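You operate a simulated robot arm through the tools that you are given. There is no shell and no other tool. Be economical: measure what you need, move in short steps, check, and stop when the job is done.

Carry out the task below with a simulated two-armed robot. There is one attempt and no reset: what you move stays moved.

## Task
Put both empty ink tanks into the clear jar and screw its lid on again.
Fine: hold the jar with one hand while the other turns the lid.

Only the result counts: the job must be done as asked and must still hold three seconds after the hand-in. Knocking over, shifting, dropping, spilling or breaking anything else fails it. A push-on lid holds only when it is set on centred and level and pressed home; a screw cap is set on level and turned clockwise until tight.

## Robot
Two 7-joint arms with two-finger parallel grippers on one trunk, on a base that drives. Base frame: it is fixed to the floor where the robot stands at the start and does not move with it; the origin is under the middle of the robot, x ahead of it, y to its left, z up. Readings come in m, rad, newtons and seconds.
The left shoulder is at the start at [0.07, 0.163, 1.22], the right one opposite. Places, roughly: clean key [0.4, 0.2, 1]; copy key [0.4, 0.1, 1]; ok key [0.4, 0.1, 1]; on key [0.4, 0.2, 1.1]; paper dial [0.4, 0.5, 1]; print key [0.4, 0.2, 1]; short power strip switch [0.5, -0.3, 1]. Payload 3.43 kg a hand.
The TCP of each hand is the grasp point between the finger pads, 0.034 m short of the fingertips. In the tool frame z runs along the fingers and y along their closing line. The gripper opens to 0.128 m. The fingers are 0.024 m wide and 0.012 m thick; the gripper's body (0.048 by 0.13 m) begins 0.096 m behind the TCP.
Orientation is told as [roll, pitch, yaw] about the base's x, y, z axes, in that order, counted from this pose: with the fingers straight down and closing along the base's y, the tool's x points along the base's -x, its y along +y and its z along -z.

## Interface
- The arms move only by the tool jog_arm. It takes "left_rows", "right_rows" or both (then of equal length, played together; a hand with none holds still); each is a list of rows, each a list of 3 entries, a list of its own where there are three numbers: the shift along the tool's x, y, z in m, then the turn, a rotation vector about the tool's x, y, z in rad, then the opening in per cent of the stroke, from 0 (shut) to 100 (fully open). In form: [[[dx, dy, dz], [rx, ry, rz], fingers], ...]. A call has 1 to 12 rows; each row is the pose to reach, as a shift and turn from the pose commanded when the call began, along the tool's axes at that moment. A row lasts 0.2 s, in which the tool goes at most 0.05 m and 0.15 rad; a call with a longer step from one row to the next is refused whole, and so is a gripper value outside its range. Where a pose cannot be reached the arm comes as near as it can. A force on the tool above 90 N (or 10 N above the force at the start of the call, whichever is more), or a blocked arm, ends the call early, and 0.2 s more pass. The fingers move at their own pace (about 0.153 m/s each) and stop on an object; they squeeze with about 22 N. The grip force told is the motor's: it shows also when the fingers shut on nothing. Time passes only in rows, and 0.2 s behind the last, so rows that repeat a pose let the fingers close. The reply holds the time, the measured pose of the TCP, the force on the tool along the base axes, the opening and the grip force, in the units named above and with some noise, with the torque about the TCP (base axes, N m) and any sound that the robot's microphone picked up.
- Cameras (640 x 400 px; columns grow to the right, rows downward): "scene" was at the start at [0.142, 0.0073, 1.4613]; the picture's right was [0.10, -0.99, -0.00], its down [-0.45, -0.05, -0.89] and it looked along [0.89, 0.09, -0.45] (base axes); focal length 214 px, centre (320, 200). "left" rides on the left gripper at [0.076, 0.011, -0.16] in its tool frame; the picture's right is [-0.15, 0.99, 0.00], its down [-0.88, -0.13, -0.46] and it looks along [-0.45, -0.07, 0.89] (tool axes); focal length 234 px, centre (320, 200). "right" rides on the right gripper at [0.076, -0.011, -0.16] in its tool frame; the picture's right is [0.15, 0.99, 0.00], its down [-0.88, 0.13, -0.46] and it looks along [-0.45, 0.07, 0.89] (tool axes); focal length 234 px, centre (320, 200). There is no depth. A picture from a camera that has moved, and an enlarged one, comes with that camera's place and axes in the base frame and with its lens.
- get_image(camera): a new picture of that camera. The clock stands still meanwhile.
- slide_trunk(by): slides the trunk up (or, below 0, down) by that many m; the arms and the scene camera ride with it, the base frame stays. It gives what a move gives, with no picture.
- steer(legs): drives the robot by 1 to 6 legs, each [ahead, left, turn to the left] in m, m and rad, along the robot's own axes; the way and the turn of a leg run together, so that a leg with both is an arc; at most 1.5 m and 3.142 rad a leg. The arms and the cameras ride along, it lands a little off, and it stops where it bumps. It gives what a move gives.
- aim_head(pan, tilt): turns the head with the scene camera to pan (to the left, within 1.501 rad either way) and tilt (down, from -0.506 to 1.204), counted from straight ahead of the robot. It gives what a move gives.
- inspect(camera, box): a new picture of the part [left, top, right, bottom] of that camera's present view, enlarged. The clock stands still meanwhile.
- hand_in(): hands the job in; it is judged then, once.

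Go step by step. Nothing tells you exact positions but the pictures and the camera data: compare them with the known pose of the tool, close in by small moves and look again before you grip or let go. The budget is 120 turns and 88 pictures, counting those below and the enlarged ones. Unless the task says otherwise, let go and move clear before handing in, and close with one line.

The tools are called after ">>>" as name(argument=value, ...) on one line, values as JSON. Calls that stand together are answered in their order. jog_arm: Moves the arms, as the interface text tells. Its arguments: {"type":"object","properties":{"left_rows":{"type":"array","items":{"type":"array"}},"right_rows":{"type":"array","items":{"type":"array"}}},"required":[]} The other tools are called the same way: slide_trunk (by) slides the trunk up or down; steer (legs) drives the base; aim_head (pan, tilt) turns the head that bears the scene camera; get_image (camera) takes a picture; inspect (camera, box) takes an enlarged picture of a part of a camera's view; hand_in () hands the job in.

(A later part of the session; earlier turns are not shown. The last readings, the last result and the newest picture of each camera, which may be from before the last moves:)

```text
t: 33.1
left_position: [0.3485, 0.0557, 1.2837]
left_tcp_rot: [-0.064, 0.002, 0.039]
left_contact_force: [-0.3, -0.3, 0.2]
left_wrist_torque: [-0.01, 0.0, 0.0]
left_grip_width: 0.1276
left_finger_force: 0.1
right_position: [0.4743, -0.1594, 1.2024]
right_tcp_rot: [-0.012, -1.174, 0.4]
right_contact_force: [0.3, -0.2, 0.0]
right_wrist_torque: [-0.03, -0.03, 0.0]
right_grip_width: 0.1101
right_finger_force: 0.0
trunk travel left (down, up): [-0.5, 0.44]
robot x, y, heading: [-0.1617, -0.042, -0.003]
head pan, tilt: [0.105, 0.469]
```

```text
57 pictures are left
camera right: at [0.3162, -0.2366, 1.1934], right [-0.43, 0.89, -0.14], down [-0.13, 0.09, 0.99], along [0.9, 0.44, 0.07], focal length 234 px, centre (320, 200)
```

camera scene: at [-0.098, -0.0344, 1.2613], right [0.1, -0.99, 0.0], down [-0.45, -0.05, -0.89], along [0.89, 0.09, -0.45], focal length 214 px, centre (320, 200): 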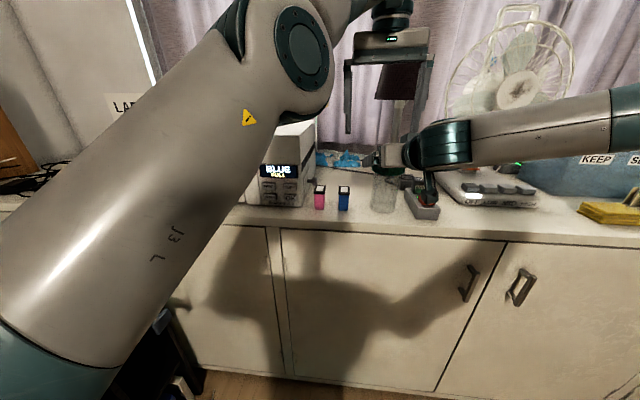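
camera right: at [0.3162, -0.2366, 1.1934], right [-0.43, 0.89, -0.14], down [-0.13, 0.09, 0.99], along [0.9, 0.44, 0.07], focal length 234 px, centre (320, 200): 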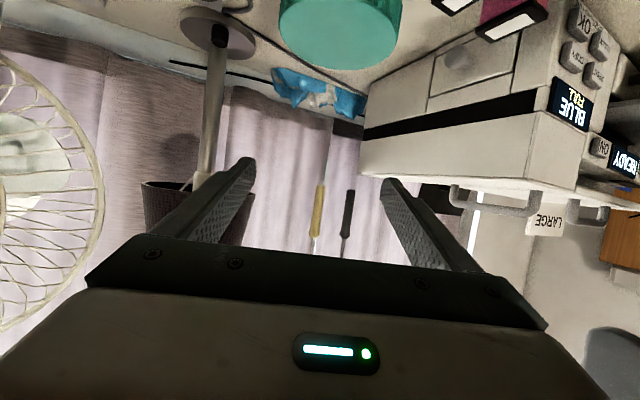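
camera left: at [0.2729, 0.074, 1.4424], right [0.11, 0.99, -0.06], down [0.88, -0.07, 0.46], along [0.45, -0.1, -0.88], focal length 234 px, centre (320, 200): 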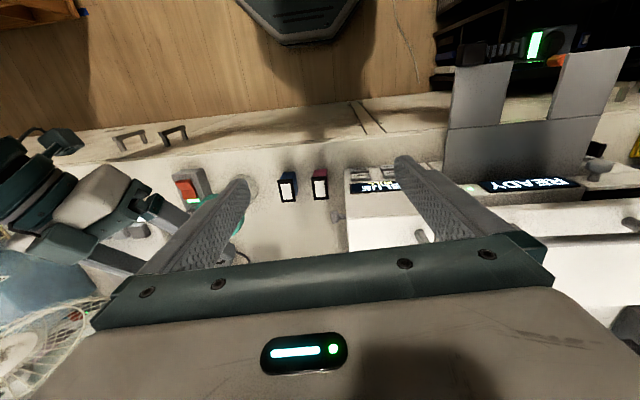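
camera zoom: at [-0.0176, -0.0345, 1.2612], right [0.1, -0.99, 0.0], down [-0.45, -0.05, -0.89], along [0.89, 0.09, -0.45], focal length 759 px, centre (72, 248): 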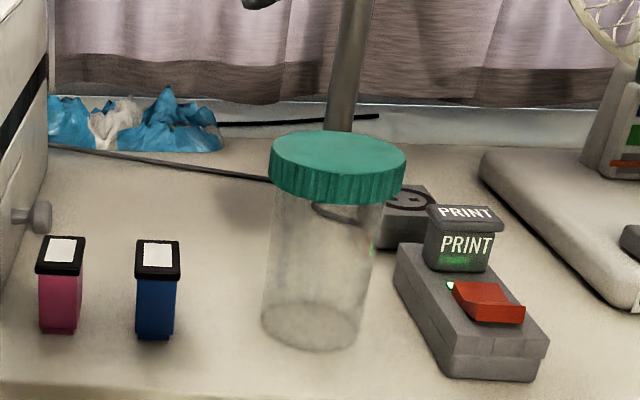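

The hand is centred over the jar at yaw 0.4 and the lid passes between the fingers. I descend around it to the body.

>>> jog_arm(right_rows=[[[0.0, 0, 0.0], [0, 0, 0], 92], [[0.03, 0, 0.0127], [0, 0, 0], 92], [[0.06, 0, 0.0254], [0, 0, 0], 92], [[0.09, 0, 0.038], [0, 0, 0], 92], [[0.12, 0, 0.0508], [0, 0, 0], 92], [[0.15, 0, 0.0635], [0, 0, 0], 92], [[0.1817, -0.001, 0.076], [0, 0, 0], 92], [[0.1817, -0.001, 0.076], [0, 0, 0], 84]])

>>> get_image(camera="right")

>>> inspect(camera="scene", box=[300, 130, 480, 243])

```text
t: 34.9
left_position: [0.3477, 0.055, 1.2854]
left_tcp_rot: [-0.066, 0.0, 0.037]
left_contact_force: [0.2, 0.9, -0.2]
left_wrist_torque: [0.03, -0.01, -0.01]
left_grip_width: 0.1281
left_finger_force: 0.0
right_position: [0.4748, -0.1607, 1.0057]
right_tcp_rot: [-0.01, -1.175, 0.398]
right_contact_force: [-0.6, 0.3, -0.3]
right_wrist_torque: [-0.01, 0.01, -0.01]
right_grip_width: 0.1073
right_finger_force: 0.0
trunk travel left (down, up): [-0.5, 0.44]
robot x, y, heading: [-0.158, -0.042, -0.003]
head pan, tilt: [0.105, 0.469]
```

```text
56 pictures are left
camera right: at [0.3166, -0.2379, 0.9954], right [-0.43, 0.89, -0.14], down [-0.13, 0.09, 0.99], along [0.9, 0.44, 0.07], focal length 234 px, centre (320, 200)
```

right: 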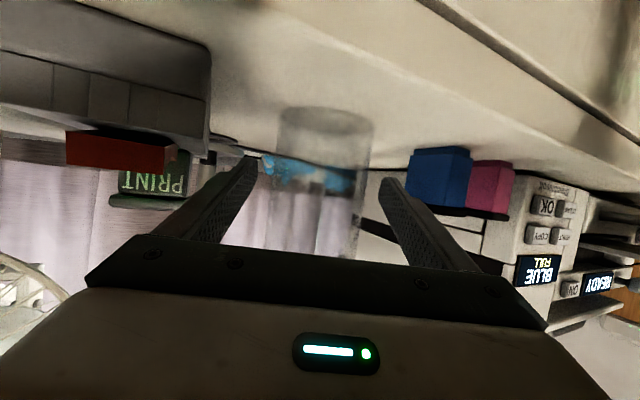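

```text
3.54 times, centred on (390, 186) of scene
camera zoom: at [-0.0187, -0.0349, 1.2614], right [0.1, -0.99, 0.0], down [-0.45, -0.05, -0.89], along [0.89, 0.09, -0.45], focal length 759 px, centre (72, 248)
```

zoom: 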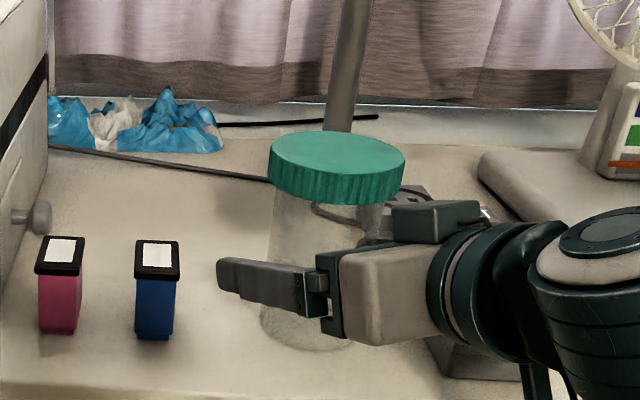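

Good clearance all round. I close the right hand on the jar and bring the left hand, levelled, over the lid.

>>> jog_arm(right_rows=[[[0, 0, 0], [0, 0, 0], 70], [[0, 0, 0], [0, 0, 0], 60], [[0, 0, 0], [0, 0, 0], 50], [[0, 0, 0], [0, 0, 0], 40], [[0, 0, 0], [0, 0, 0], 40], [[0, 0, 0], [0, 0, 0], 40], [[0, 0, 0], [0, 0, 0], 40]], left_rows=[[[0, 0, 0], [0, 0, 0], 100], [[0, 0, 0], [0, 0, 0], 100], [[-0.025, -0.04, 0.0], [-0.03, 0, 0.02], 100], [[-0.05, -0.08, 0.0], [-0.064, 0, 0.038], 100], [[-0.075, -0.12, 0.02], [-0.064, 0, 0.038], 100], [[-0.1, -0.16, 0.04], [-0.064, 0, 0.038], 100], [[-0.12, -0.2, 0.06], [-0.064, 0, 0.038], 100]])

>>> get_image(camera="left")

```text
refused: row 5 steps farther than a row can; nothing moved
```

```text
54 pictures are left
camera left: at [0.2715, 0.0736, 1.443], right [0.11, 0.99, -0.06], down [0.88, -0.07, 0.46], along [0.46, -0.1, -0.88], focal length 234 px, centre (320, 200)
```

left: 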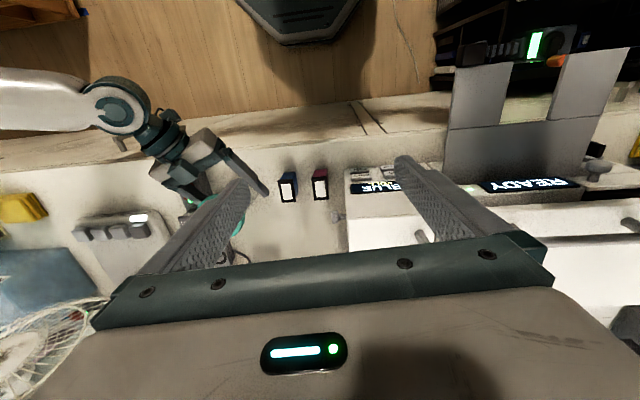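

I'll keep each row's step under 0.05 m and not chain pictures onto moves that might be refused.

>>> jog_arm(right_rows=[[[0, 0, 0], [0, 0, 0], 70], [[0, 0, 0], [0, 0, 0], 60], [[0, 0, 0], [0, 0, 0], 50], [[0, 0, 0], [0, 0, 0], 40], [[0, 0, 0], [0, 0, 0], 40], [[0, 0, 0], [0, 0, 0], 40], [[0, 0, 0], [0, 0, 0], 40], [[0, 0, 0], [0, 0, 0], 40]], left_rows=[[[0, 0, 0], [0, 0, 0], 100], [[-0.02, -0.035, 0], [0, 0, 0], 100], [[-0.04, -0.07, 0.0], [-0.03, 0, 0.02], 100], [[-0.06, -0.105, 0.01], [-0.064, 0, 0.038], 100], [[-0.08, -0.14, 0.02], [-0.064, 0, 0.038], 100], [[-0.1, -0.175, 0.03], [-0.064, 0, 0.038], 100], [[-0.12, -0.208, 0.05], [-0.064, 0, 0.038], 100], [[-0.12, -0.208, 0.07], [-0.064, 0, 0.038], 100]])

```text
t: 36.9
left_position: [0.4554, -0.1111, 1.2305]
left_tcp_rot: [-0.048, 0.002, 0.04]
left_contact_force: [0.7, 0.2, 0.4]
left_wrist_torque: [-0.03, -0.02, 0.01]
left_grip_width: 0.128
left_finger_force: 0.0
left hand out of reach, approached as far as the arm can: row 5, 6, 7, 8
right_position: [0.4767, -0.1592, 1.0068]
right_tcp_rot: [-0.01, -1.177, 0.397]
right_contact_force: [-0.6, -0.9, 0.5]
right_wrist_torque: [-0.02, -0.05, 0.01]
right_grip_width: 0.0663
right_finger_force: 22.0
trunk travel left (down, up): [-0.5, 0.44]
robot x, y, heading: [-0.1577, -0.0403, 0.002]
head pan, tilt: [0.105, 0.469]
stopped in row 8 (left hand): the arm was blocked; the commanded pose is now the measured one
```

>>> get_image(camera="scene")

>>> get_image(camera="left")

```text
53 pictures are left
camera scene: at [-0.0185, -0.035, 1.2612], right [0.1, -0.99, 0.0], down [-0.45, -0.05, -0.89], along [0.89, 0.09, -0.45], focal length 214 px, centre (320, 200)
```

scene: 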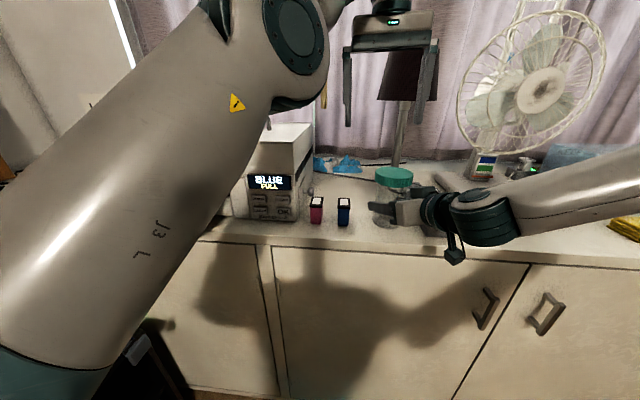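

```text
52 pictures are left
camera left: at [0.3801, -0.0959, 1.3905], right [0.11, 0.99, -0.05], down [0.89, -0.08, 0.46], along [0.45, -0.09, -0.89], focal length 234 px, centre (320, 200)
```

left: 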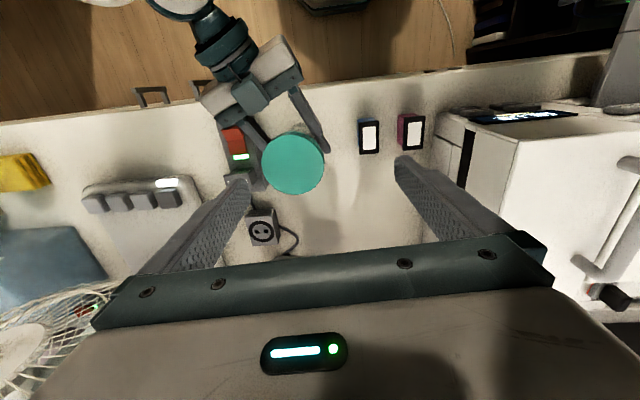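

The left arm is stretched because it is still high; lower down it should reach. I'll descend first, then move over the lid with the fingertips still above it.

>>> jog_arm(left_rows=[[[0, 0, 0.03], [0, 0, 0], 100], [[0, 0, 0.06], [0, 0, 0], 100], [[0, 0, 0.09], [-0.048, 0, 0.04], 100], [[-0.01, -0.025, 0.09], [-0.048, 0, 0.04], 100], [[-0.02, -0.05, 0.09], [-0.048, 0, 0.04], 100], [[-0.02, -0.05, 0.09], [-0.048, 0, 0.04], 100]])

>>> get_image(camera="left")

```text
t: 38.3
left_position: [0.4748, -0.1667, 1.1447]
left_tcp_rot: [0.004, 0.0, -0.004]
left_contact_force: [0.4, 0.0, 0.4]
left_wrist_torque: [-0.07, -0.02, 0.03]
left_grip_width: 0.1278
left_finger_force: 0.0
right_position: [0.4759, -0.158, 1.0047]
right_tcp_rot: [-0.016, -1.176, 0.403]
right_contact_force: [0.3, 0.5, 0.1]
right_wrist_torque: [0.0, 0.04, -0.02]
right_grip_width: 0.0662
right_finger_force: 22.0
trunk travel left (down, up): [-0.5, 0.44]
robot x, y, heading: [-0.1591, -0.04, 0.001]
head pan, tilt: [0.105, 0.469]
```

```text
51 pictures are left
camera left: at [0.3996, -0.1551, 1.3036], right [0.15, 0.99, 0.0], down [0.88, -0.14, 0.45], along [0.45, -0.07, -0.89], focal length 234 px, centre (320, 200)
```

left: 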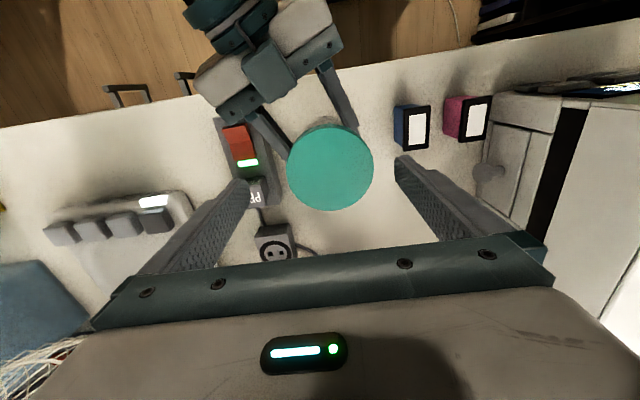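

The lid centre is at about (0.479, -0.157), 86 mm across. I centre over it, lower so only the fingertips flank the lid, and close.

>>> jog_arm(left_rows=[[[-0.004, 0.009, 0.0], [0, 0, 0], 100], [[-0.004, 0.009, 0.025], [0, 0, 0], 100], [[-0.004, 0.009, 0.046], [0, 0, 0], 100], [[-0.004, 0.009, 0.046], [0, 0, 0], 80]])

>>> get_image(camera="left")

>>> inspect(camera="scene", box=[300, 130, 480, 243])

```text
t: 39.3
left_position: [0.4791, -0.1589, 1.0979]
left_tcp_rot: [0.003, 0.001, -0.006]
left_contact_force: [-1.0, -0.2, 0.3]
left_wrist_torque: [-0.01, 0.01, 0.03]
left_grip_width: 0.1021
left_finger_force: 0.0
right_position: [0.4755, -0.1588, 1.0046]
right_tcp_rot: [-0.013, -1.177, 0.401]
right_contact_force: [-0.4, -0.2, 0.8]
right_wrist_torque: [0.02, 0.02, 0.01]
right_grip_width: 0.0662
right_finger_force: 22.3
trunk travel left (down, up): [-0.5, 0.44]
robot x, y, heading: [-0.1611, -0.0424, 0.001]
head pan, tilt: [0.105, 0.469]
```

```text
50 pictures are left
camera left: at [0.4041, -0.1472, 1.2577], right [0.15, 0.99, 0.0], down [0.88, -0.14, 0.45], along [0.45, -0.07, -0.89], focal length 234 px, centre (320, 200)
```

left: 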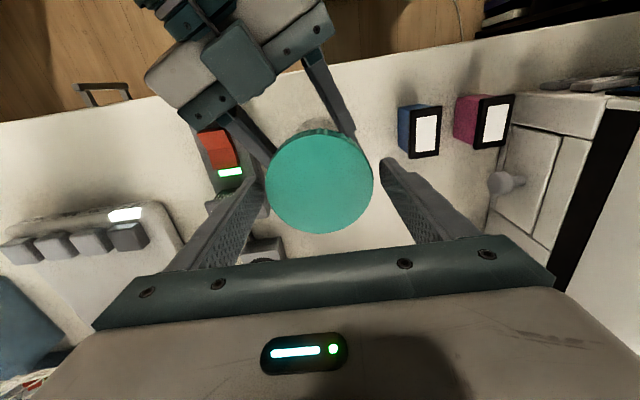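

```text
3.54 times, centred on (390, 186) of scene
camera zoom: at [-0.0181, -0.035, 1.2613], right [0.1, -0.99, 0.0], down [-0.45, -0.05, -0.89], along [0.89, 0.09, -0.45], focal length 759 px, centre (72, 248)
```

zoom: 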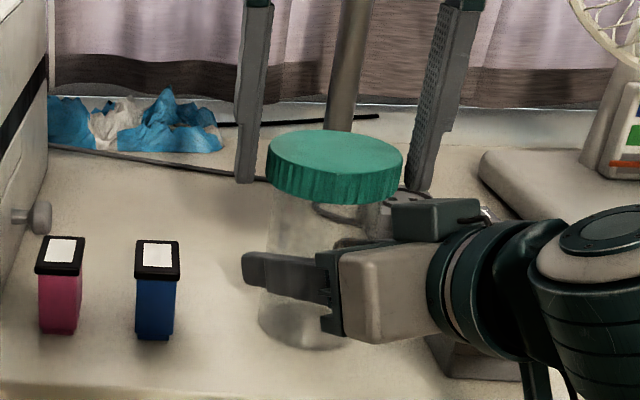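

>>> jog_arm(left_rows=[[[0, 0, 0], [0, 0, 0], 70], [[0, 0, 0], [0, 0, 0], 60], [[0, 0, 0], [0, 0, 0], 50], [[0, 0, 0], [0, 0, 0], 50]])

>>> jog_arm(left_rows=[[[0, 0, 0], [0, 0, -0.1], 50], [[0, 0, 0], [0, 0, -0.2], 50], [[0, 0, -0.0005], [0, 0, -0.3], 50], [[0, 0, -0.0005], [0, 0, -0.4], 50]])

>>> inspect(camera="scene", box=[300, 130, 480, 243])

```text
t: 40.3
left_position: [0.4793, -0.1567, 1.0985]
left_tcp_rot: [0.004, 0.001, -0.006]
left_contact_force: [0.2, -1.7, 0.6]
left_wrist_torque: [-0.06, 0.0, 0.01]
left_grip_width: 0.082
left_finger_force: 21.6
right_position: [0.4755, -0.1597, 1.0043]
right_tcp_rot: [-0.01, -1.176, 0.4]
right_contact_force: [0.2, 1.6, 0.1]
right_wrist_torque: [-0.14, 0.02, 0.0]
right_grip_width: 0.0663
right_finger_force: 22.0
trunk travel left (down, up): [-0.5, 0.44]
robot x, y, heading: [-0.1641, -0.039, -0.003]
head pan, tilt: [0.105, 0.469]
```

```text
t: 41.3
left_position: [0.48, -0.1586, 1.0984]
left_tcp_rot: [0.006, 0.001, 0.397]
left_contact_force: [-7.7, -3.8, 0.7]
left_wrist_torque: [-0.24, 0.19, -0.03]
left_grip_width: 0.0817
left_finger_force: 21.7
right_position: [0.4772, -0.16, 1.0063]
right_tcp_rot: [-0.01, -1.174, 0.396]
right_contact_force: [6.2, 4.4, -1.9]
right_wrist_torque: [-0.18, 0.47, 0.03]
right_grip_width: 0.0663
right_finger_force: 21.7
trunk travel left (down, up): [-0.5, 0.44]
robot x, y, heading: [-0.1591, -0.0412, -0.001]
head pan, tilt: [0.105, 0.469]
```

```text
3.54 times, centred on (390, 186) of scene
camera zoom: at [-0.0177, -0.0351, 1.2613], right [0.1, -0.99, 0.0], down [-0.45, -0.05, -0.89], along [0.89, 0.09, -0.45], focal length 759 px, centre (72, 248)
```

zoom: 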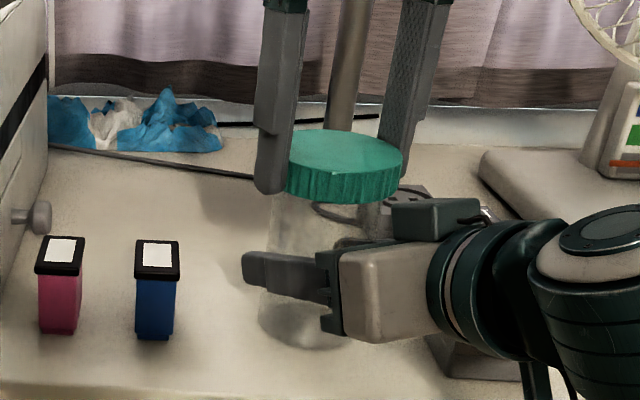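

The lid turns with light torque. I keep turning counterclockwise, with a 2 mm correction for the side force.

>>> jog_arm(left_rows=[[[0.002, 0, 0], [0, 0, -0.12], 50], [[0.002, 0, 0], [0, 0, -0.24], 50], [[0.002, 0, -0.0005], [0, 0, -0.36], 50], [[0.002, 0, -0.0005], [0, 0, -0.48], 50], [[0.002, 0, -0.001], [0, 0, -0.6], 50], [[0.002, 0, -0.001], [0, 0, -0.72], 50], [[0.002, 0, -0.001], [0, 0, -0.84], 50], [[0.002, 0, -0.001], [0, 0, -0.96], 50], [[0.002, 0, -0.001], [0, 0, -1.08], 50]])

>>> inspect(camera="scene", box=[300, 130, 480, 243])

```text
t: 43.3
left_position: [0.4788, -0.1599, 1.0995]
left_tcp_rot: [0.001, -0.005, 1.479]
left_contact_force: [7.8, 4.9, 0.0]
left_wrist_torque: [0.01, -0.27, -0.03]
left_grip_width: 0.0819
left_finger_force: 22.2
right_position: [0.4754, -0.1607, 1.0045]
right_tcp_rot: [-0.01, -1.177, 0.398]
right_contact_force: [-7.7, -4.9, 0.2]
right_wrist_torque: [0.4, -0.45, 0.02]
right_grip_width: 0.0663
right_finger_force: 22.2
trunk travel left (down, up): [-0.5, 0.44]
robot x, y, heading: [-0.1588, -0.0409, -0.002]
head pan, tilt: [0.105, 0.469]
```

```text
3.54 times, centred on (390, 186) of scene
camera zoom: at [-0.0178, -0.0351, 1.2613], right [0.1, -0.99, 0.0], down [-0.45, -0.05, -0.89], along [0.89, 0.09, -0.45], focal length 759 px, centre (72, 248)
```

zoom: 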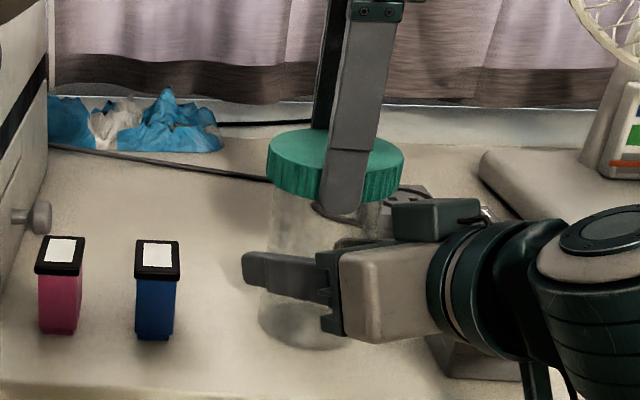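

>>> jog_arm(left_rows=[[[0, -0.002, 0], [0, 0, -0.12], 50], [[0, -0.002, 0], [0, 0, -0.24], 50], [[0, -0.002, -0.0005], [0, 0, -0.36], 50], [[0, -0.002, -0.0005], [0, 0, -0.48], 50], [[0, -0.002, -0.001], [0, 0, -0.6], 50], [[0, -0.002, -0.001], [0, 0, -0.72], 50], [[0, -0.002, -0.001], [0, 0, -0.84], 50], [[0, -0.002, -0.001], [0, 0, -0.96], 50], [[0, -0.002, -0.001], [0, 0, -1.08], 50]])

>>> inspect(camera="scene", box=[300, 130, 480, 243])

```text
t: 45.3
left_position: [0.4804, -0.1596, 1.1001]
left_tcp_rot: [0.0, -0.001, 2.557]
left_contact_force: [-12.8, 6.4, -1.7]
left_wrist_torque: [0.03, 0.47, -0.03]
left_grip_width: 0.0819
left_finger_force: 22.4
right_position: [0.4762, -0.1603, 1.0063]
right_tcp_rot: [-0.009, -1.177, 0.398]
right_contact_force: [12.8, -5.9, 0.4]
right_wrist_torque: [0.57, 0.7, 0.0]
right_grip_width: 0.0664
right_finger_force: 22.1
trunk travel left (down, up): [-0.5, 0.44]
robot x, y, heading: [-0.1587, -0.0387, -0.005]
head pan, tilt: [0.105, 0.469]
```

```text
3.54 times, centred on (390, 186) of scene
camera zoom: at [-0.0178, -0.0351, 1.2613], right [0.1, -0.99, 0.0], down [-0.45, -0.05, -0.89], along [0.89, 0.09, -0.45], focal length 759 px, centre (72, 248)
```

zoom: 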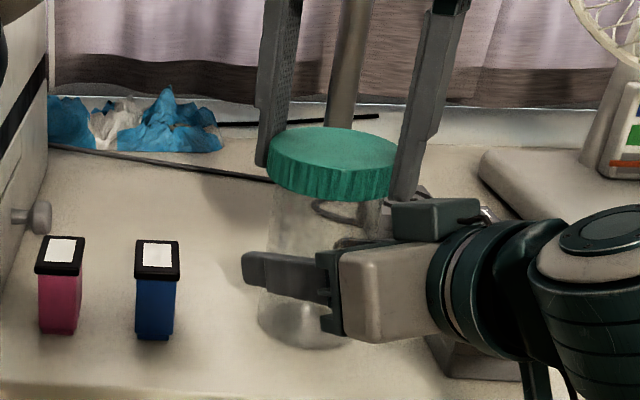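

The lid has risen about 2 mm. I test with a small lift whether it is free.

>>> jog_arm(left_rows=[[[0, 0, -0.002], [0, 0, 0], 50], [[0, 0, -0.004], [0, 0, 0], 50]])

```text
t: 45.9
left_position: [0.4806, -0.1588, 1.102]
left_tcp_rot: [-0.004, -0.006, 2.555]
left_contact_force: [-8.7, 5.1, -14.9]
left_wrist_torque: [0.11, 0.23, -0.01]
left_grip_width: 0.0819
left_finger_force: 21.3
right_position: [0.477, -0.1596, 1.0068]
right_tcp_rot: [-0.012, -1.182, 0.403]
right_contact_force: [8.5, -4.5, 13.9]
right_wrist_torque: [0.35, 0.54, -0.03]
right_grip_width: 0.0664
right_finger_force: 21.8
trunk travel left (down, up): [-0.5, 0.44]
robot x, y, heading: [-0.1632, -0.0434, -0.004]
head pan, tilt: [0.105, 0.469]
```

Still threaded. I set it back down, open the fingers, and turn the hand back for another grip.

>>> jog_arm(left_rows=[[[0, 0, 0.002], [0, 0, 0], 60], [[0, 0, 0.003], [0, 0, 0], 75], [[0.001, 0, 0.003], [0, 0, 0], 80], [[0.001, 0, 0.003], [0, 0, 0.14], 80], [[0.001, 0, 0.003], [0, 0, 0.28], 80], [[0.001, 0, 0.003], [0, 0, 0.42], 80], [[0.001, 0, 0.003], [0, 0, 0.56], 80], [[0.001, 0, 0.003], [0, 0, 0.7], 80], [[0.001, 0, 0.003], [0, 0, 0.84], 80], [[0.001, 0, 0.003], [0, 0, 0.98], 80], [[0.001, 0, 0.003], [0, 0, 1.12], 80], [[0.001, 0, 0.003], [0, 0, 1.26], 80]])

>>> jog_arm(left_rows=[[[0, 0, 0], [0, 0, 0.14], 80], [[0, 0, 0], [0, 0, 0.28], 80], [[0, 0, 0], [0, 0, 0.42], 80], [[0, 0, 0], [0, 0, 0.56], 80], [[0, 0, 0], [0, 0, 0.7], 80], [[0, 0, 0], [0, 0, 0.84], 80], [[0, 0, 0], [0, 0, 0.98], 80], [[0, 0, 0], [0, 0, 1.12], 80], [[0, 0, 0], [0, 0, 1.26], 80], [[0, 0, 0], [0, 0, 1.4], 80], [[0, 0, 0], [0, 0, 1.54], 80], [[0, 0, 0], [0, 0, 1.66], 80]])

>>> get_image(camera="left")

```text
t: 48.5
left_position: [0.4819, -0.1596, 1.1001]
left_tcp_rot: [0.004, -0.004, 1.293]
left_contact_force: [0.2, 0.1, -0.2]
left_wrist_torque: [-0.05, -0.03, -0.01]
left_grip_width: 0.1025
left_finger_force: 0.0
right_position: [0.4745, -0.1594, 1.0048]
right_tcp_rot: [-0.01, -1.176, 0.399]
right_contact_force: [-0.3, 1.4, -1.0]
right_wrist_torque: [0.01, 0.0, -0.02]
right_grip_width: 0.0663
right_finger_force: 21.7
trunk travel left (down, up): [-0.5, 0.44]
robot x, y, heading: [-0.1582, -0.0435, 0.001]
head pan, tilt: [0.105, 0.469]
```

```text
t: 51.1
left_position: [0.4832, -0.1584, 1.1008]
left_tcp_rot: [0.002, 0.004, -0.366]
left_contact_force: [-0.3, 0.1, 0.1]
left_wrist_torque: [0.02, -0.01, -0.01]
left_grip_width: 0.1024
left_finger_force: 0.1
right_position: [0.4765, -0.1609, 1.0054]
right_tcp_rot: [-0.01, -1.177, 0.399]
right_contact_force: [0.1, -0.1, -0.4]
right_wrist_torque: [-0.02, 0.04, -0.02]
right_grip_width: 0.066
right_finger_force: 22.2
trunk travel left (down, up): [-0.5, 0.44]
robot x, y, heading: [-0.1592, -0.0438, 0.003]
head pan, tilt: [0.105, 0.469]
```

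```text
45 pictures are left
camera left: at [0.416, -0.1223, 1.2608], right [0.49, 0.87, 0.0], down [0.78, -0.44, 0.45], along [0.4, -0.22, -0.89], focal length 234 px, centre (320, 200)
```

left: 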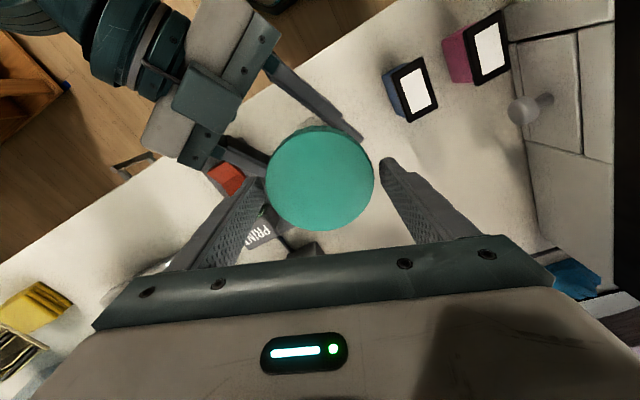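

>>> jog_arm(left_rows=[[[0.005, 0, 0], [0, 0, 0], 80], [[0.005, 0, 0], [0, 0, 0], 65], [[0.005, 0, 0], [0, 0, 0], 50], [[0.005, 0, 0], [0, 0, 0], 50], [[0.005, 0, 0], [0, 0, -0.13], 50], [[0.005, 0, 0], [0, 0, -0.26], 50], [[0.005, 0, -0.0005], [0, 0, -0.39], 50], [[0.005, 0, -0.0005], [0, 0, -0.52], 50], [[0.005, 0, -0.0005], [0, 0, -0.65], 50], [[0.005, 0, -0.0005], [0, 0, -0.78], 50], [[0.005, 0, -0.001], [0, 0, -0.91], 50], [[0.005, 0, -0.001], [0, 0, -1.04], 50]])

>>> jog_arm(left_rows=[[[0, 0, 0], [0, 0, -0.13], 50], [[0, 0, 0], [0, 0, -0.26], 50], [[0, 0, -0.0005], [0, 0, -0.39], 50], [[0, 0, -0.0005], [0, 0, -0.52], 50], [[0, 0, -0.0005], [0, 0, -0.65], 50], [[0, 0, -0.0005], [0, 0, -0.78], 50], [[0, 0, -0.001], [0, 0, -0.91], 50], [[0, 0, -0.001], [0, 0, -1.04], 50], [[0, 0, -0.001], [0, 0, -1.17], 50], [[0, 0, -0.001], [0, 0, -1.3], 50], [[0, 0, -0.001], [0, 0, -1.43], 50], [[0, 0, -0.001], [0, 0, -1.56], 50]])

>>> inspect(camera="scene", box=[300, 130, 480, 243])

```text
t: 53.7
left_position: [0.4759, -0.1587, 1.1022]
left_tcp_rot: [0.003, 0.0, 0.677]
left_contact_force: [8.2, -8.0, -0.6]
left_wrist_torque: [-0.32, -0.22, -0.07]
left_grip_width: 0.0833
left_finger_force: 21.9
right_position: [0.4757, -0.1578, 1.0052]
right_tcp_rot: [-0.013, -1.176, 0.404]
right_contact_force: [-8.7, 7.6, 0.0]
right_wrist_torque: [-0.4, -0.57, 0.08]
right_grip_width: 0.0661
right_finger_force: 22.0
trunk travel left (down, up): [-0.5, 0.44]
robot x, y, heading: [-0.1596, -0.0416, -0.004]
head pan, tilt: [0.105, 0.469]
```

```text
t: 56.3
left_position: [0.4768, -0.1566, 1.1027]
left_tcp_rot: [-0.002, -0.005, 2.238]
left_contact_force: [0.5, 0.2, 0.1]
left_wrist_torque: [-0.01, 0.01, 0.03]
left_grip_width: 0.0831
left_finger_force: 21.9
right_position: [0.476, -0.1602, 1.005]
right_tcp_rot: [-0.01, -1.175, 0.397]
right_contact_force: [0.0, -0.3, -0.8]
right_wrist_torque: [0.01, 0.02, 0.01]
right_grip_width: 0.0667
right_finger_force: 21.0
trunk travel left (down, up): [-0.5, 0.44]
robot x, y, heading: [-0.1632, -0.0431, -0.002]
head pan, tilt: [0.105, 0.469]
```

```text
3.54 times, centred on (390, 186) of scene
camera zoom: at [-0.0178, -0.035, 1.2613], right [0.1, -0.99, 0.0], down [-0.45, -0.05, -0.89], along [0.89, 0.09, -0.45], focal length 759 px, centre (72, 248)
```

zoom: 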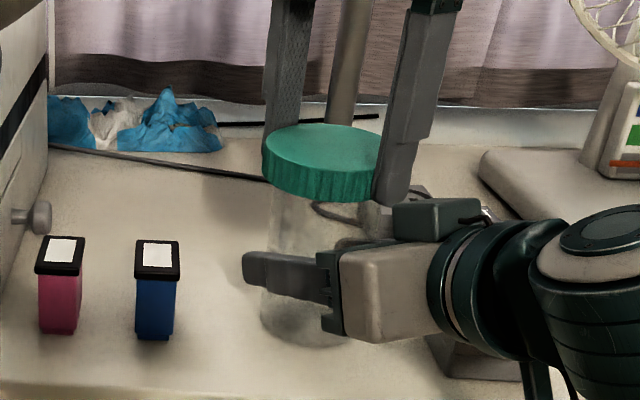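

The side forces vanished, so the lid is free after about 295° of turning. I lift it and carry it to the clear patch behind the tanks, near (0.57, -0.045).

>>> jog_arm(left_rows=[[[0, 0, -0.02], [0, 0, 0], 50], [[0, 0, -0.047], [0, 0, 0], 50], [[0, 0, -0.047], [0, 0, 0], 50]])

>>> inspect(camera="scene", box=[300, 130, 480, 243])

```text
t: 57.1
left_position: [0.4781, -0.1565, 1.1482]
left_tcp_rot: [0.001, -0.003, 2.236]
left_contact_force: [0.5, 0.4, 0.1]
left_wrist_torque: [0.0, 0.03, 0.03]
left_grip_width: 0.0831
left_finger_force: 21.9
right_position: [0.477, -0.1588, 1.0044]
right_tcp_rot: [-0.012, -1.174, 0.4]
right_contact_force: [0.5, 0.0, -1.4]
right_wrist_torque: [-0.01, 0.0, 0.04]
right_grip_width: 0.0668
right_finger_force: 22.5
trunk travel left (down, up): [-0.5, 0.44]
robot x, y, heading: [-0.1634, -0.0443, 0.0]
head pan, tilt: [0.105, 0.469]
```

```text
3.54 times, centred on (390, 186) of scene
camera zoom: at [-0.017, -0.0343, 1.2611], right [0.1, -0.99, 0.0], down [-0.45, -0.05, -0.89], along [0.89, 0.09, -0.45], focal length 759 px, centre (72, 248)
```

zoom: 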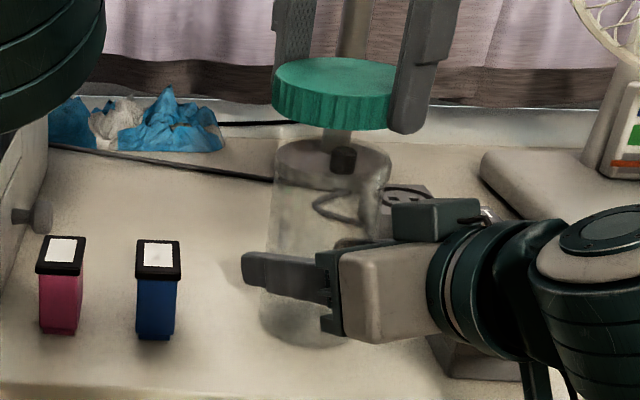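

>>> jog_arm(left_rows=[[[-0.008, -0.036, 0], [0, 0, 0], 50], [[-0.015, -0.071, 0], [0, 0, 0], 50], [[-0.023, -0.107, 0.02], [0, 0, 0], 50], [[-0.03, -0.141, 0.045], [0, 0, 0], 50], [[-0.03, -0.141, 0.07], [0, 0, 0], 50], [[-0.03, -0.141, 0.09], [0, 0, 0], 50], [[-0.03, -0.141, 0.09], [0, 0, 0], 50]])

>>> inspect(camera="scene", box=[300, 130, 480, 243])

```text
t: 58.7
left_position: [0.5758, -0.0502, 1.0687]
left_tcp_rot: [0.001, -0.008, 2.235]
left_contact_force: [-0.4, -0.7, 0.4]
left_wrist_torque: [-0.01, 0.01, -0.01]
left_grip_width: 0.0832
left_finger_force: 22.0
left hand out of reach, approached as far as the arm can: row 2, 3, 4, 6, 7
right_position: [0.4767, -0.1602, 1.0044]
right_tcp_rot: [-0.012, -1.176, 0.397]
right_contact_force: [-0.2, 0.4, -1.4]
right_wrist_torque: [-0.01, 0.0, 0.02]
right_grip_width: 0.0666
right_finger_force: 21.8
trunk travel left (down, up): [-0.5, 0.44]
robot x, y, heading: [-0.1578, -0.0404, 0.001]
head pan, tilt: [0.105, 0.469]
```

```text
3.54 times, centred on (390, 186) of scene
camera zoom: at [-0.0177, -0.0354, 1.2612], right [0.1, -0.99, 0.0], down [-0.45, -0.05, -0.89], along [0.89, 0.09, -0.45], focal length 759 px, centre (72, 248)
```

zoom: 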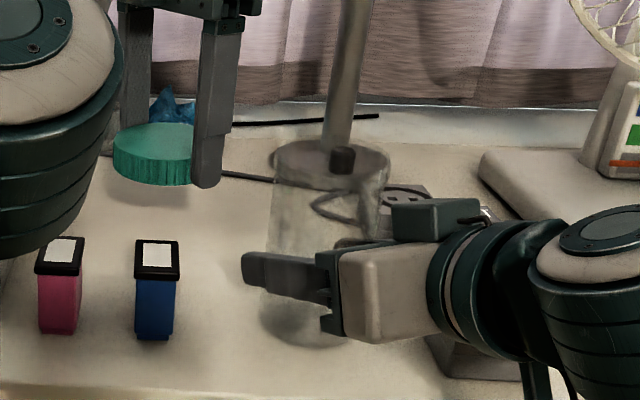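

>>> jog_arm(left_rows=[[[-0.003, 0.004, 0.015], [0, 0, 0], 50], [[-0.006, 0.008, 0.03], [0, 0, 0], 50], [[-0.006, 0.008, 0.045], [0, 0, 0], 50]])

```text
t: 59.5
left_position: [0.5893, -0.0586, 1.0315]
left_tcp_rot: [0.001, -0.005, 2.236]
left_contact_force: [-0.2, -0.5, 0.2]
left_wrist_torque: [-0.01, 0.01, -0.03]
left_grip_width: 0.0832
left_finger_force: 22.0
left hand out of reach, approached as far as the arm can: row 1, 2, 3
right_position: [0.4776, -0.16, 1.0055]
right_tcp_rot: [-0.012, -1.177, 0.398]
right_contact_force: [-0.3, 0.4, -0.7]
right_wrist_torque: [-0.02, 0.01, 0.02]
right_grip_width: 0.0669
right_finger_force: 22.2
trunk travel left (down, up): [-0.5, 0.44]
robot x, y, heading: [-0.1595, -0.0426, -0.003]
head pan, tilt: [0.105, 0.469]
```

The arm drifts slightly outward as it lowers, but the spot is still clear. I continue down.

>>> jog_arm(left_rows=[[[0, 0, 0.01], [0, 0, 0], 50], [[0, 0, 0.02], [0, 0, 0], 50], [[0, 0, 0.02], [0, 0, 0], 50]])

>>> inspect(camera="scene", box=[270, 120, 450, 233])

```text
t: 60.3
left_position: [0.5952, -0.0612, 1.0138]
left_tcp_rot: [-0.001, -0.008, 2.235]
left_contact_force: [0.4, -0.3, 0.4]
left_wrist_torque: [-0.02, 0.0, 0.03]
left_grip_width: 0.083
left_finger_force: 21.9
left hand out of reach, approached as far as the arm can: row 1, 2, 3
right_position: [0.4762, -0.161, 1.0057]
right_tcp_rot: [-0.011, -1.176, 0.399]
right_contact_force: [0.2, 0.3, -1.2]
right_wrist_torque: [-0.02, 0.05, 0.04]
right_grip_width: 0.0666
right_finger_force: 21.8
trunk travel left (down, up): [-0.5, 0.44]
robot x, y, heading: [-0.1587, -0.0426, -0.004]
head pan, tilt: [0.105, 0.469]
```

```text
3.54 times, centred on (360, 176) of scene
camera zoom: at [-0.0179, -0.035, 1.2613], right [0.1, -0.99, 0.0], down [-0.45, -0.05, -0.89], along [0.89, 0.09, -0.45], focal length 759 px, centre (178, 283)
```

zoom: 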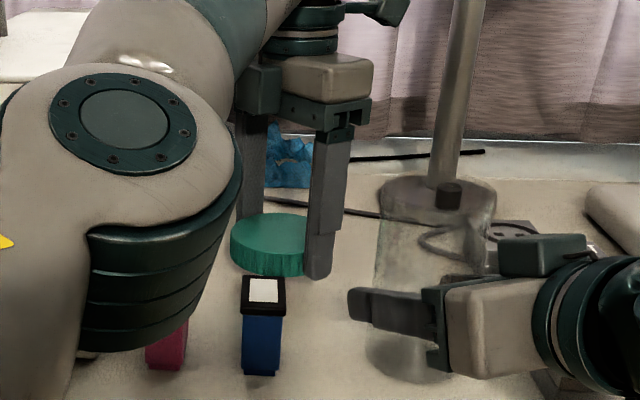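

>>> jog_arm(left_rows=[[[0, 0, 0.006], [0, 0, 0], 50], [[0, 0, 0.012], [0, 0, 0], 50], [[0, 0, 0.017], [0, 0, 0], 50], [[0, 0, 0.017], [0, 0, 0], 50]])

>>> inspect(camera="scene", box=[270, 120, 450, 233])

```text
t: 61.3
left_position: [0.5984, -0.0605, 0.9967]
left_tcp_rot: [0.0, -0.008, 2.235]
left_contact_force: [-0.4, -0.6, -0.2]
left_wrist_torque: [-0.01, -0.03, -0.03]
left_grip_width: 0.0829
left_finger_force: 21.5
left hand out of reach, approached as far as the arm can: row 2, 3, 4
right_position: [0.4762, -0.1606, 1.0049]
right_tcp_rot: [-0.009, -1.176, 0.4]
right_contact_force: [-0.5, -0.4, -1.4]
right_wrist_torque: [0.02, 0.01, -0.01]
right_grip_width: 0.0666
right_finger_force: 22.3
trunk travel left (down, up): [-0.5, 0.44]
robot x, y, heading: [-0.1607, -0.0395, -0.006]
head pan, tilt: [0.105, 0.469]
```

```text
3.54 times, centred on (360, 176) of scene
camera zoom: at [-0.0178, -0.035, 1.2613], right [0.1, -0.99, 0.0], down [-0.45, -0.05, -0.89], along [0.89, 0.09, -0.45], focal length 759 px, centre (178, 283)
```

zoom: 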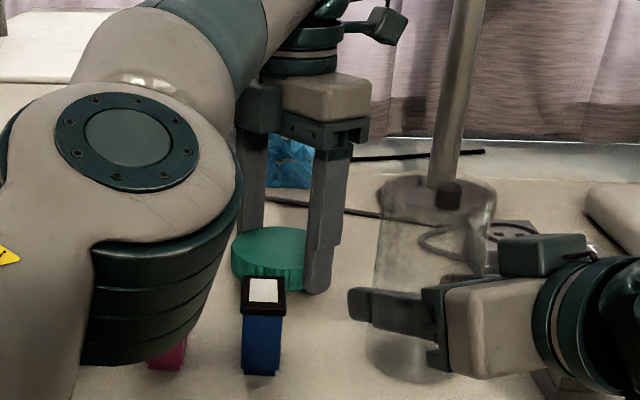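

>>> jog_arm(left_rows=[[[0, 0, 0.003], [0, 0, 0], 50], [[0, 0, 0.006], [0, 0, 0], 50], [[0, 0, 0.009], [0, 0, 0], 50], [[0, 0, 0.012], [0, 0, 0], 50]])

```text
t: 62.3
left_position: [0.6011, -0.0626, 0.9855]
left_tcp_rot: [-0.002, -0.007, 2.235]
left_contact_force: [0.0, 0.3, -0.5]
left_wrist_torque: [0.0, -0.02, -0.03]
left_grip_width: 0.0833
left_finger_force: 22.2
left hand out of reach, approached as far as the arm can: row 4
right_position: [0.476, -0.1604, 1.0052]
right_tcp_rot: [-0.009, -1.177, 0.397]
right_contact_force: [0.5, 0.5, -1.6]
right_wrist_torque: [0.0, -0.03, -0.01]
right_grip_width: 0.0665
right_finger_force: 21.8
trunk travel left (down, up): [-0.5, 0.44]
robot x, y, heading: [-0.1605, -0.0428, -0.004]
head pan, tilt: [0.105, 0.469]
```

>>> jog_arm(left_rows=[[[0, 0, 0.003], [0, 0, 0], 50], [[0, 0, 0.006], [0, 0, 0], 50], [[0, 0, 0.009], [0, 0, 0], 50]])

>>> inspect(camera="scene", box=[270, 120, 450, 233])

```text
t: 63.1
left_position: [0.6002, -0.0622, 0.9842]
left_tcp_rot: [-0.004, -0.001, 2.235]
left_contact_force: [6.2, 0.0, 39.1]
left_wrist_torque: [-1.11, 1.27, -0.17]
left_grip_width: 0.0832
left_finger_force: 22.1
right_position: [0.4734, -0.1591, 1.0086]
right_tcp_rot: [-0.016, -1.18, 0.404]
right_contact_force: [0.0, 0.0, -0.6]
right_wrist_torque: [0.0, -0.02, -0.01]
right_grip_width: 0.0664
right_finger_force: 22.0
trunk travel left (down, up): [-0.5, 0.44]
robot x, y, heading: [-0.1585, -0.0402, -0.004]
head pan, tilt: [0.105, 0.469]
```

```text
3.54 times, centred on (360, 176) of scene
camera zoom: at [-0.0215, -0.0347, 1.2624], right [0.1, -0.99, 0.0], down [-0.45, -0.05, -0.89], along [0.89, 0.09, -0.45], focal length 759 px, centre (178, 283)
```

zoom: 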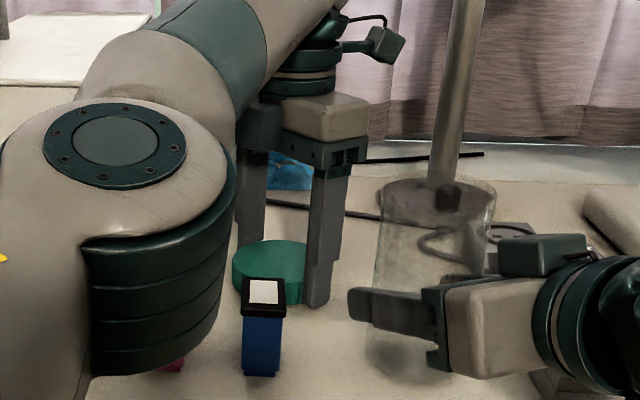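

Contact: the lid is on the table (surface near z 0.95). I unload the force and open.

>>> jog_arm(left_rows=[[[0, 0, -0.004], [0, 0, 0], 50], [[0, 0, -0.008], [0, 0, 0], 50], [[0, 0, -0.008], [0, 0, 0], 68], [[0, 0, -0.008], [0, 0, 0], 80], [[0, 0, -0.008], [0, 0, 0], 80]])

>>> get_image(camera="left")

```text
t: 64.3
left_position: [0.6013, -0.0633, 0.9841]
left_tcp_rot: [0.0, -0.008, 2.237]
left_contact_force: [0.5, -0.1, -0.2]
left_wrist_torque: [0.0, -0.01, -0.02]
left_grip_width: 0.1024
left_finger_force: 0.1
right_position: [0.4755, -0.1601, 1.004]
right_tcp_rot: [-0.011, -1.176, 0.401]
right_contact_force: [0.2, 0.1, -1.4]
right_wrist_torque: [0.02, 0.0, 0.01]
right_grip_width: 0.0663
right_finger_force: 22.3
trunk travel left (down, up): [-0.5, 0.44]
robot x, y, heading: [-0.1602, -0.0384, -0.003]
head pan, tilt: [0.105, 0.469]
```

```text
38 pictures are left
camera left: at [0.6405, -0.1302, 1.1432], right [-0.87, -0.49, 0.0], down [-0.44, 0.77, 0.46], along [-0.23, 0.4, -0.89], focal length 234 px, centre (320, 200)
```

left: 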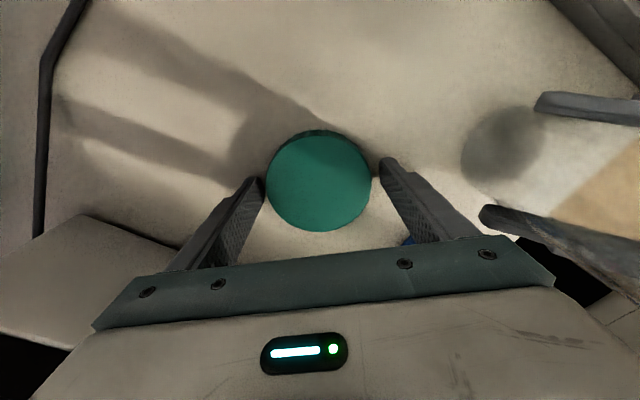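

The lid rests flat. I raise the left hand and turn it back to yaw 0 above the blue tank.

>>> jog_arm(left_rows=[[[0, 0, -0.035], [0, 0, 0], 80], [[0, 0, -0.07], [0, 0, 0], 80], [[0, 0, -0.1], [0, 0, 0], 80], [[-0.01, 0.01, -0.125], [0, 0, 0.14], 80], [[-0.025, 0.025, -0.15], [0, 0, 0.28], 80], [[-0.04, 0.04, -0.155], [0, 0, 0.42], 80], [[-0.055, 0.055, -0.155], [0, 0, 0.56], 70], [[-0.07, 0.07, -0.155], [0, 0, 0.7], 60], [[-0.084, 0.086, -0.155], [0, 0, 0.84], 50], [[-0.084, 0.086, -0.155], [0, 0, 0.98], 50], [[-0.084, 0.086, -0.155], [0, 0, 1.12], 50], [[-0.084, 0.086, -0.155], [0, 0, 1.26], 50]])

>>> jog_arm(left_rows=[[[0, 0, 0], [0, 0, 0.14], 50], [[0, 0, 0], [0, 0, 0.28], 50], [[0, 0, 0], [0, 0, 0.42], 50], [[0, 0, 0], [0, 0, 0.56], 50], [[0, 0, 0], [0, 0, 0.7], 50], [[0, 0, 0], [0, 0, 0.84], 50], [[0, 0, 0], [0, 0, 0.977], 50]])

>>> get_image(camera="left")

```text
t: 66.9
left_position: [0.4821, -0.0515, 1.1412]
left_tcp_rot: [0.004, -0.002, 0.971]
left_contact_force: [0.3, -0.4, -0.4]
left_wrist_torque: [-0.03, -0.01, 0.0]
left_grip_width: 0.064
left_finger_force: 0.1
left hand out of reach, approached as far as the arm can: row 1, 2, 3, 4, 5, 6
right_position: [0.4758, -0.1601, 1.0051]
right_tcp_rot: [-0.012, -1.176, 0.398]
right_contact_force: [-0.2, 0.1, -0.8]
right_wrist_torque: [-0.05, 0.0, -0.04]
right_grip_width: 0.0663
right_finger_force: 22.2
trunk travel left (down, up): [-0.5, 0.44]
robot x, y, heading: [-0.1605, -0.0413, 0.0]
head pan, tilt: [0.105, 0.469]
```

```text
t: 68.5
left_position: [0.4813, -0.0489, 1.1407]
left_tcp_rot: [0.005, 0.003, -0.004]
left_contact_force: [-0.1, 0.5, -0.4]
left_wrist_torque: [-0.01, 0.0, -0.01]
left_grip_width: 0.0643
left_finger_force: 0.0
right_position: [0.4751, -0.1593, 1.0057]
right_tcp_rot: [-0.012, -1.176, 0.399]
right_contact_force: [0.4, -0.2, -1.2]
right_wrist_torque: [0.02, 0.01, 0.0]
right_grip_width: 0.0664
right_finger_force: 21.4
trunk travel left (down, up): [-0.5, 0.44]
robot x, y, heading: [-0.1632, -0.0411, -0.001]
head pan, tilt: [0.105, 0.469]
```

```text
37 pictures are left
camera left: at [0.4073, -0.0391, 1.3003], right [0.15, 0.99, 0.0], down [0.88, -0.14, 0.45], along [0.45, -0.06, -0.89], focal length 234 px, centre (320, 200)
```

left: 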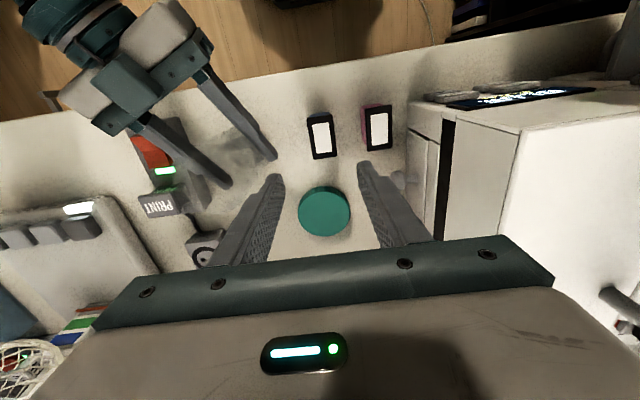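

Blue tank's top is at (0.467, -0.044) and magenta's at (0.468, 0.026). I descend over the blue tank and check that the arm follows.

>>> jog_arm(left_rows=[[[0.014, 0.005, 0.0], [0, 0, 0], 42], [[0.014, 0.005, 0.03], [0, 0, 0], 42], [[0.014, 0.005, 0.06], [0, 0, 0], 42], [[0.014, 0.005, 0.08], [0, 0, 0], 42], [[0.014, 0.005, 0.08], [0, 0, 0], 42]])

>>> get_image(camera="left")

```text
t: 69.7
left_position: [0.468, -0.0441, 1.0614]
left_tcp_rot: [0.003, 0.0, -0.003]
left_contact_force: [-0.4, -1.1, 0.1]
left_wrist_torque: [0.01, 0.02, 0.03]
left_grip_width: 0.0538
left_finger_force: 0.0
right_position: [0.4771, -0.1606, 1.0057]
right_tcp_rot: [-0.009, -1.176, 0.399]
right_contact_force: [-0.6, -0.5, -0.2]
right_wrist_torque: [-0.01, -0.02, -0.01]
right_grip_width: 0.066
right_finger_force: 22.5
trunk travel left (down, up): [-0.5, 0.44]
robot x, y, heading: [-0.1649, -0.0409, -0.003]
head pan, tilt: [0.105, 0.469]
```

```text
36 pictures are left
camera left: at [0.3927, -0.034, 1.2199], right [0.15, 0.99, 0.0], down [0.88, -0.13, 0.45], along [0.45, -0.06, -0.89], focal length 234 px, centre (320, 200)
```

left: 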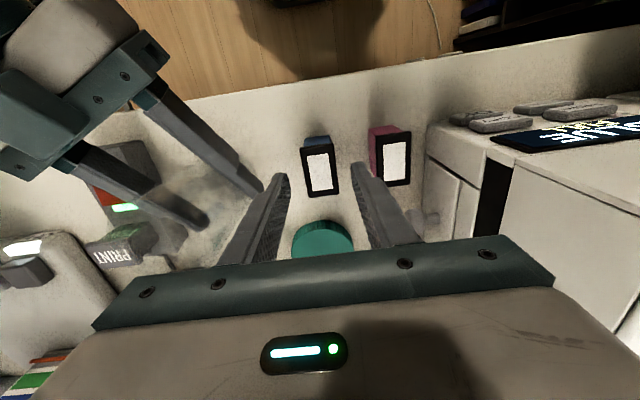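

>>> jog_arm(left_rows=[[[0.0, 0, 0.02], [0, 0, 0], 42], [[0.0, 0, 0.04], [0, 0, 0], 42], [[0.0, 0, 0.055], [0, 0, 0], 42], [[0.0, 0, 0.062], [0, 0, 0], 42], [[0.0, 0, 0.062], [0, 0, 0], 42]])

>>> get_image(camera="left")

>>> inspect(camera="scene", box=[270, 120, 450, 233])

```text
t: 70.9
left_position: [0.4686, -0.0445, 0.9981]
left_tcp_rot: [0.003, 0.003, -0.002]
left_contact_force: [-0.5, -0.6, 0.0]
left_wrist_torque: [0.03, -0.02, -0.02]
left_grip_width: 0.0537
left_finger_force: 0.0
right_position: [0.4777, -0.1604, 1.0053]
right_tcp_rot: [-0.012, -1.176, 0.399]
right_contact_force: [0.9, -1.1, -0.5]
right_wrist_torque: [0.02, 0.02, -0.01]
right_grip_width: 0.0661
right_finger_force: 21.6
trunk travel left (down, up): [-0.5, 0.44]
robot x, y, heading: [-0.1605, -0.0428, -0.001]
head pan, tilt: [0.105, 0.469]
```

```text
35 pictures are left
camera left: at [0.3929, -0.0349, 1.1583], right [0.15, 0.99, 0.0], down [0.88, -0.13, 0.45], along [0.45, -0.06, -0.89], focal length 234 px, centre (320, 200)
```

left: 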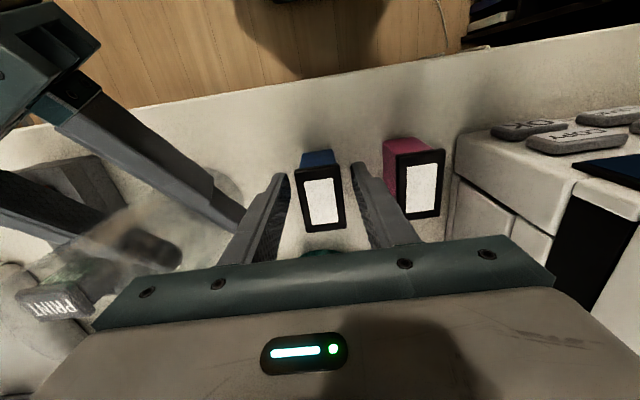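

```text
3.54 times, centred on (360, 176) of scene
camera zoom: at [-0.0178, -0.035, 1.2613], right [0.1, -0.99, 0.0], down [-0.45, -0.05, -0.89], along [0.89, 0.09, -0.45], focal length 759 px, centre (178, 283)
```

zoom: 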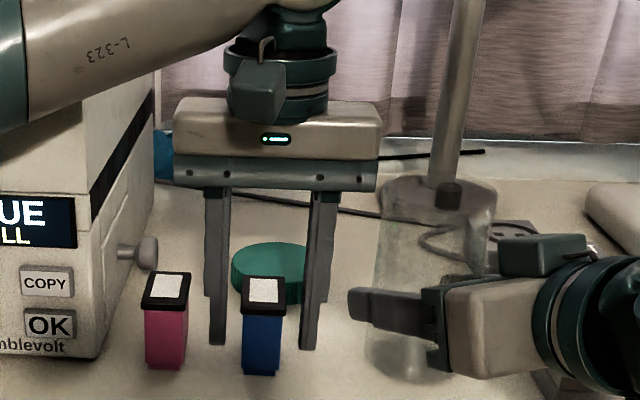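

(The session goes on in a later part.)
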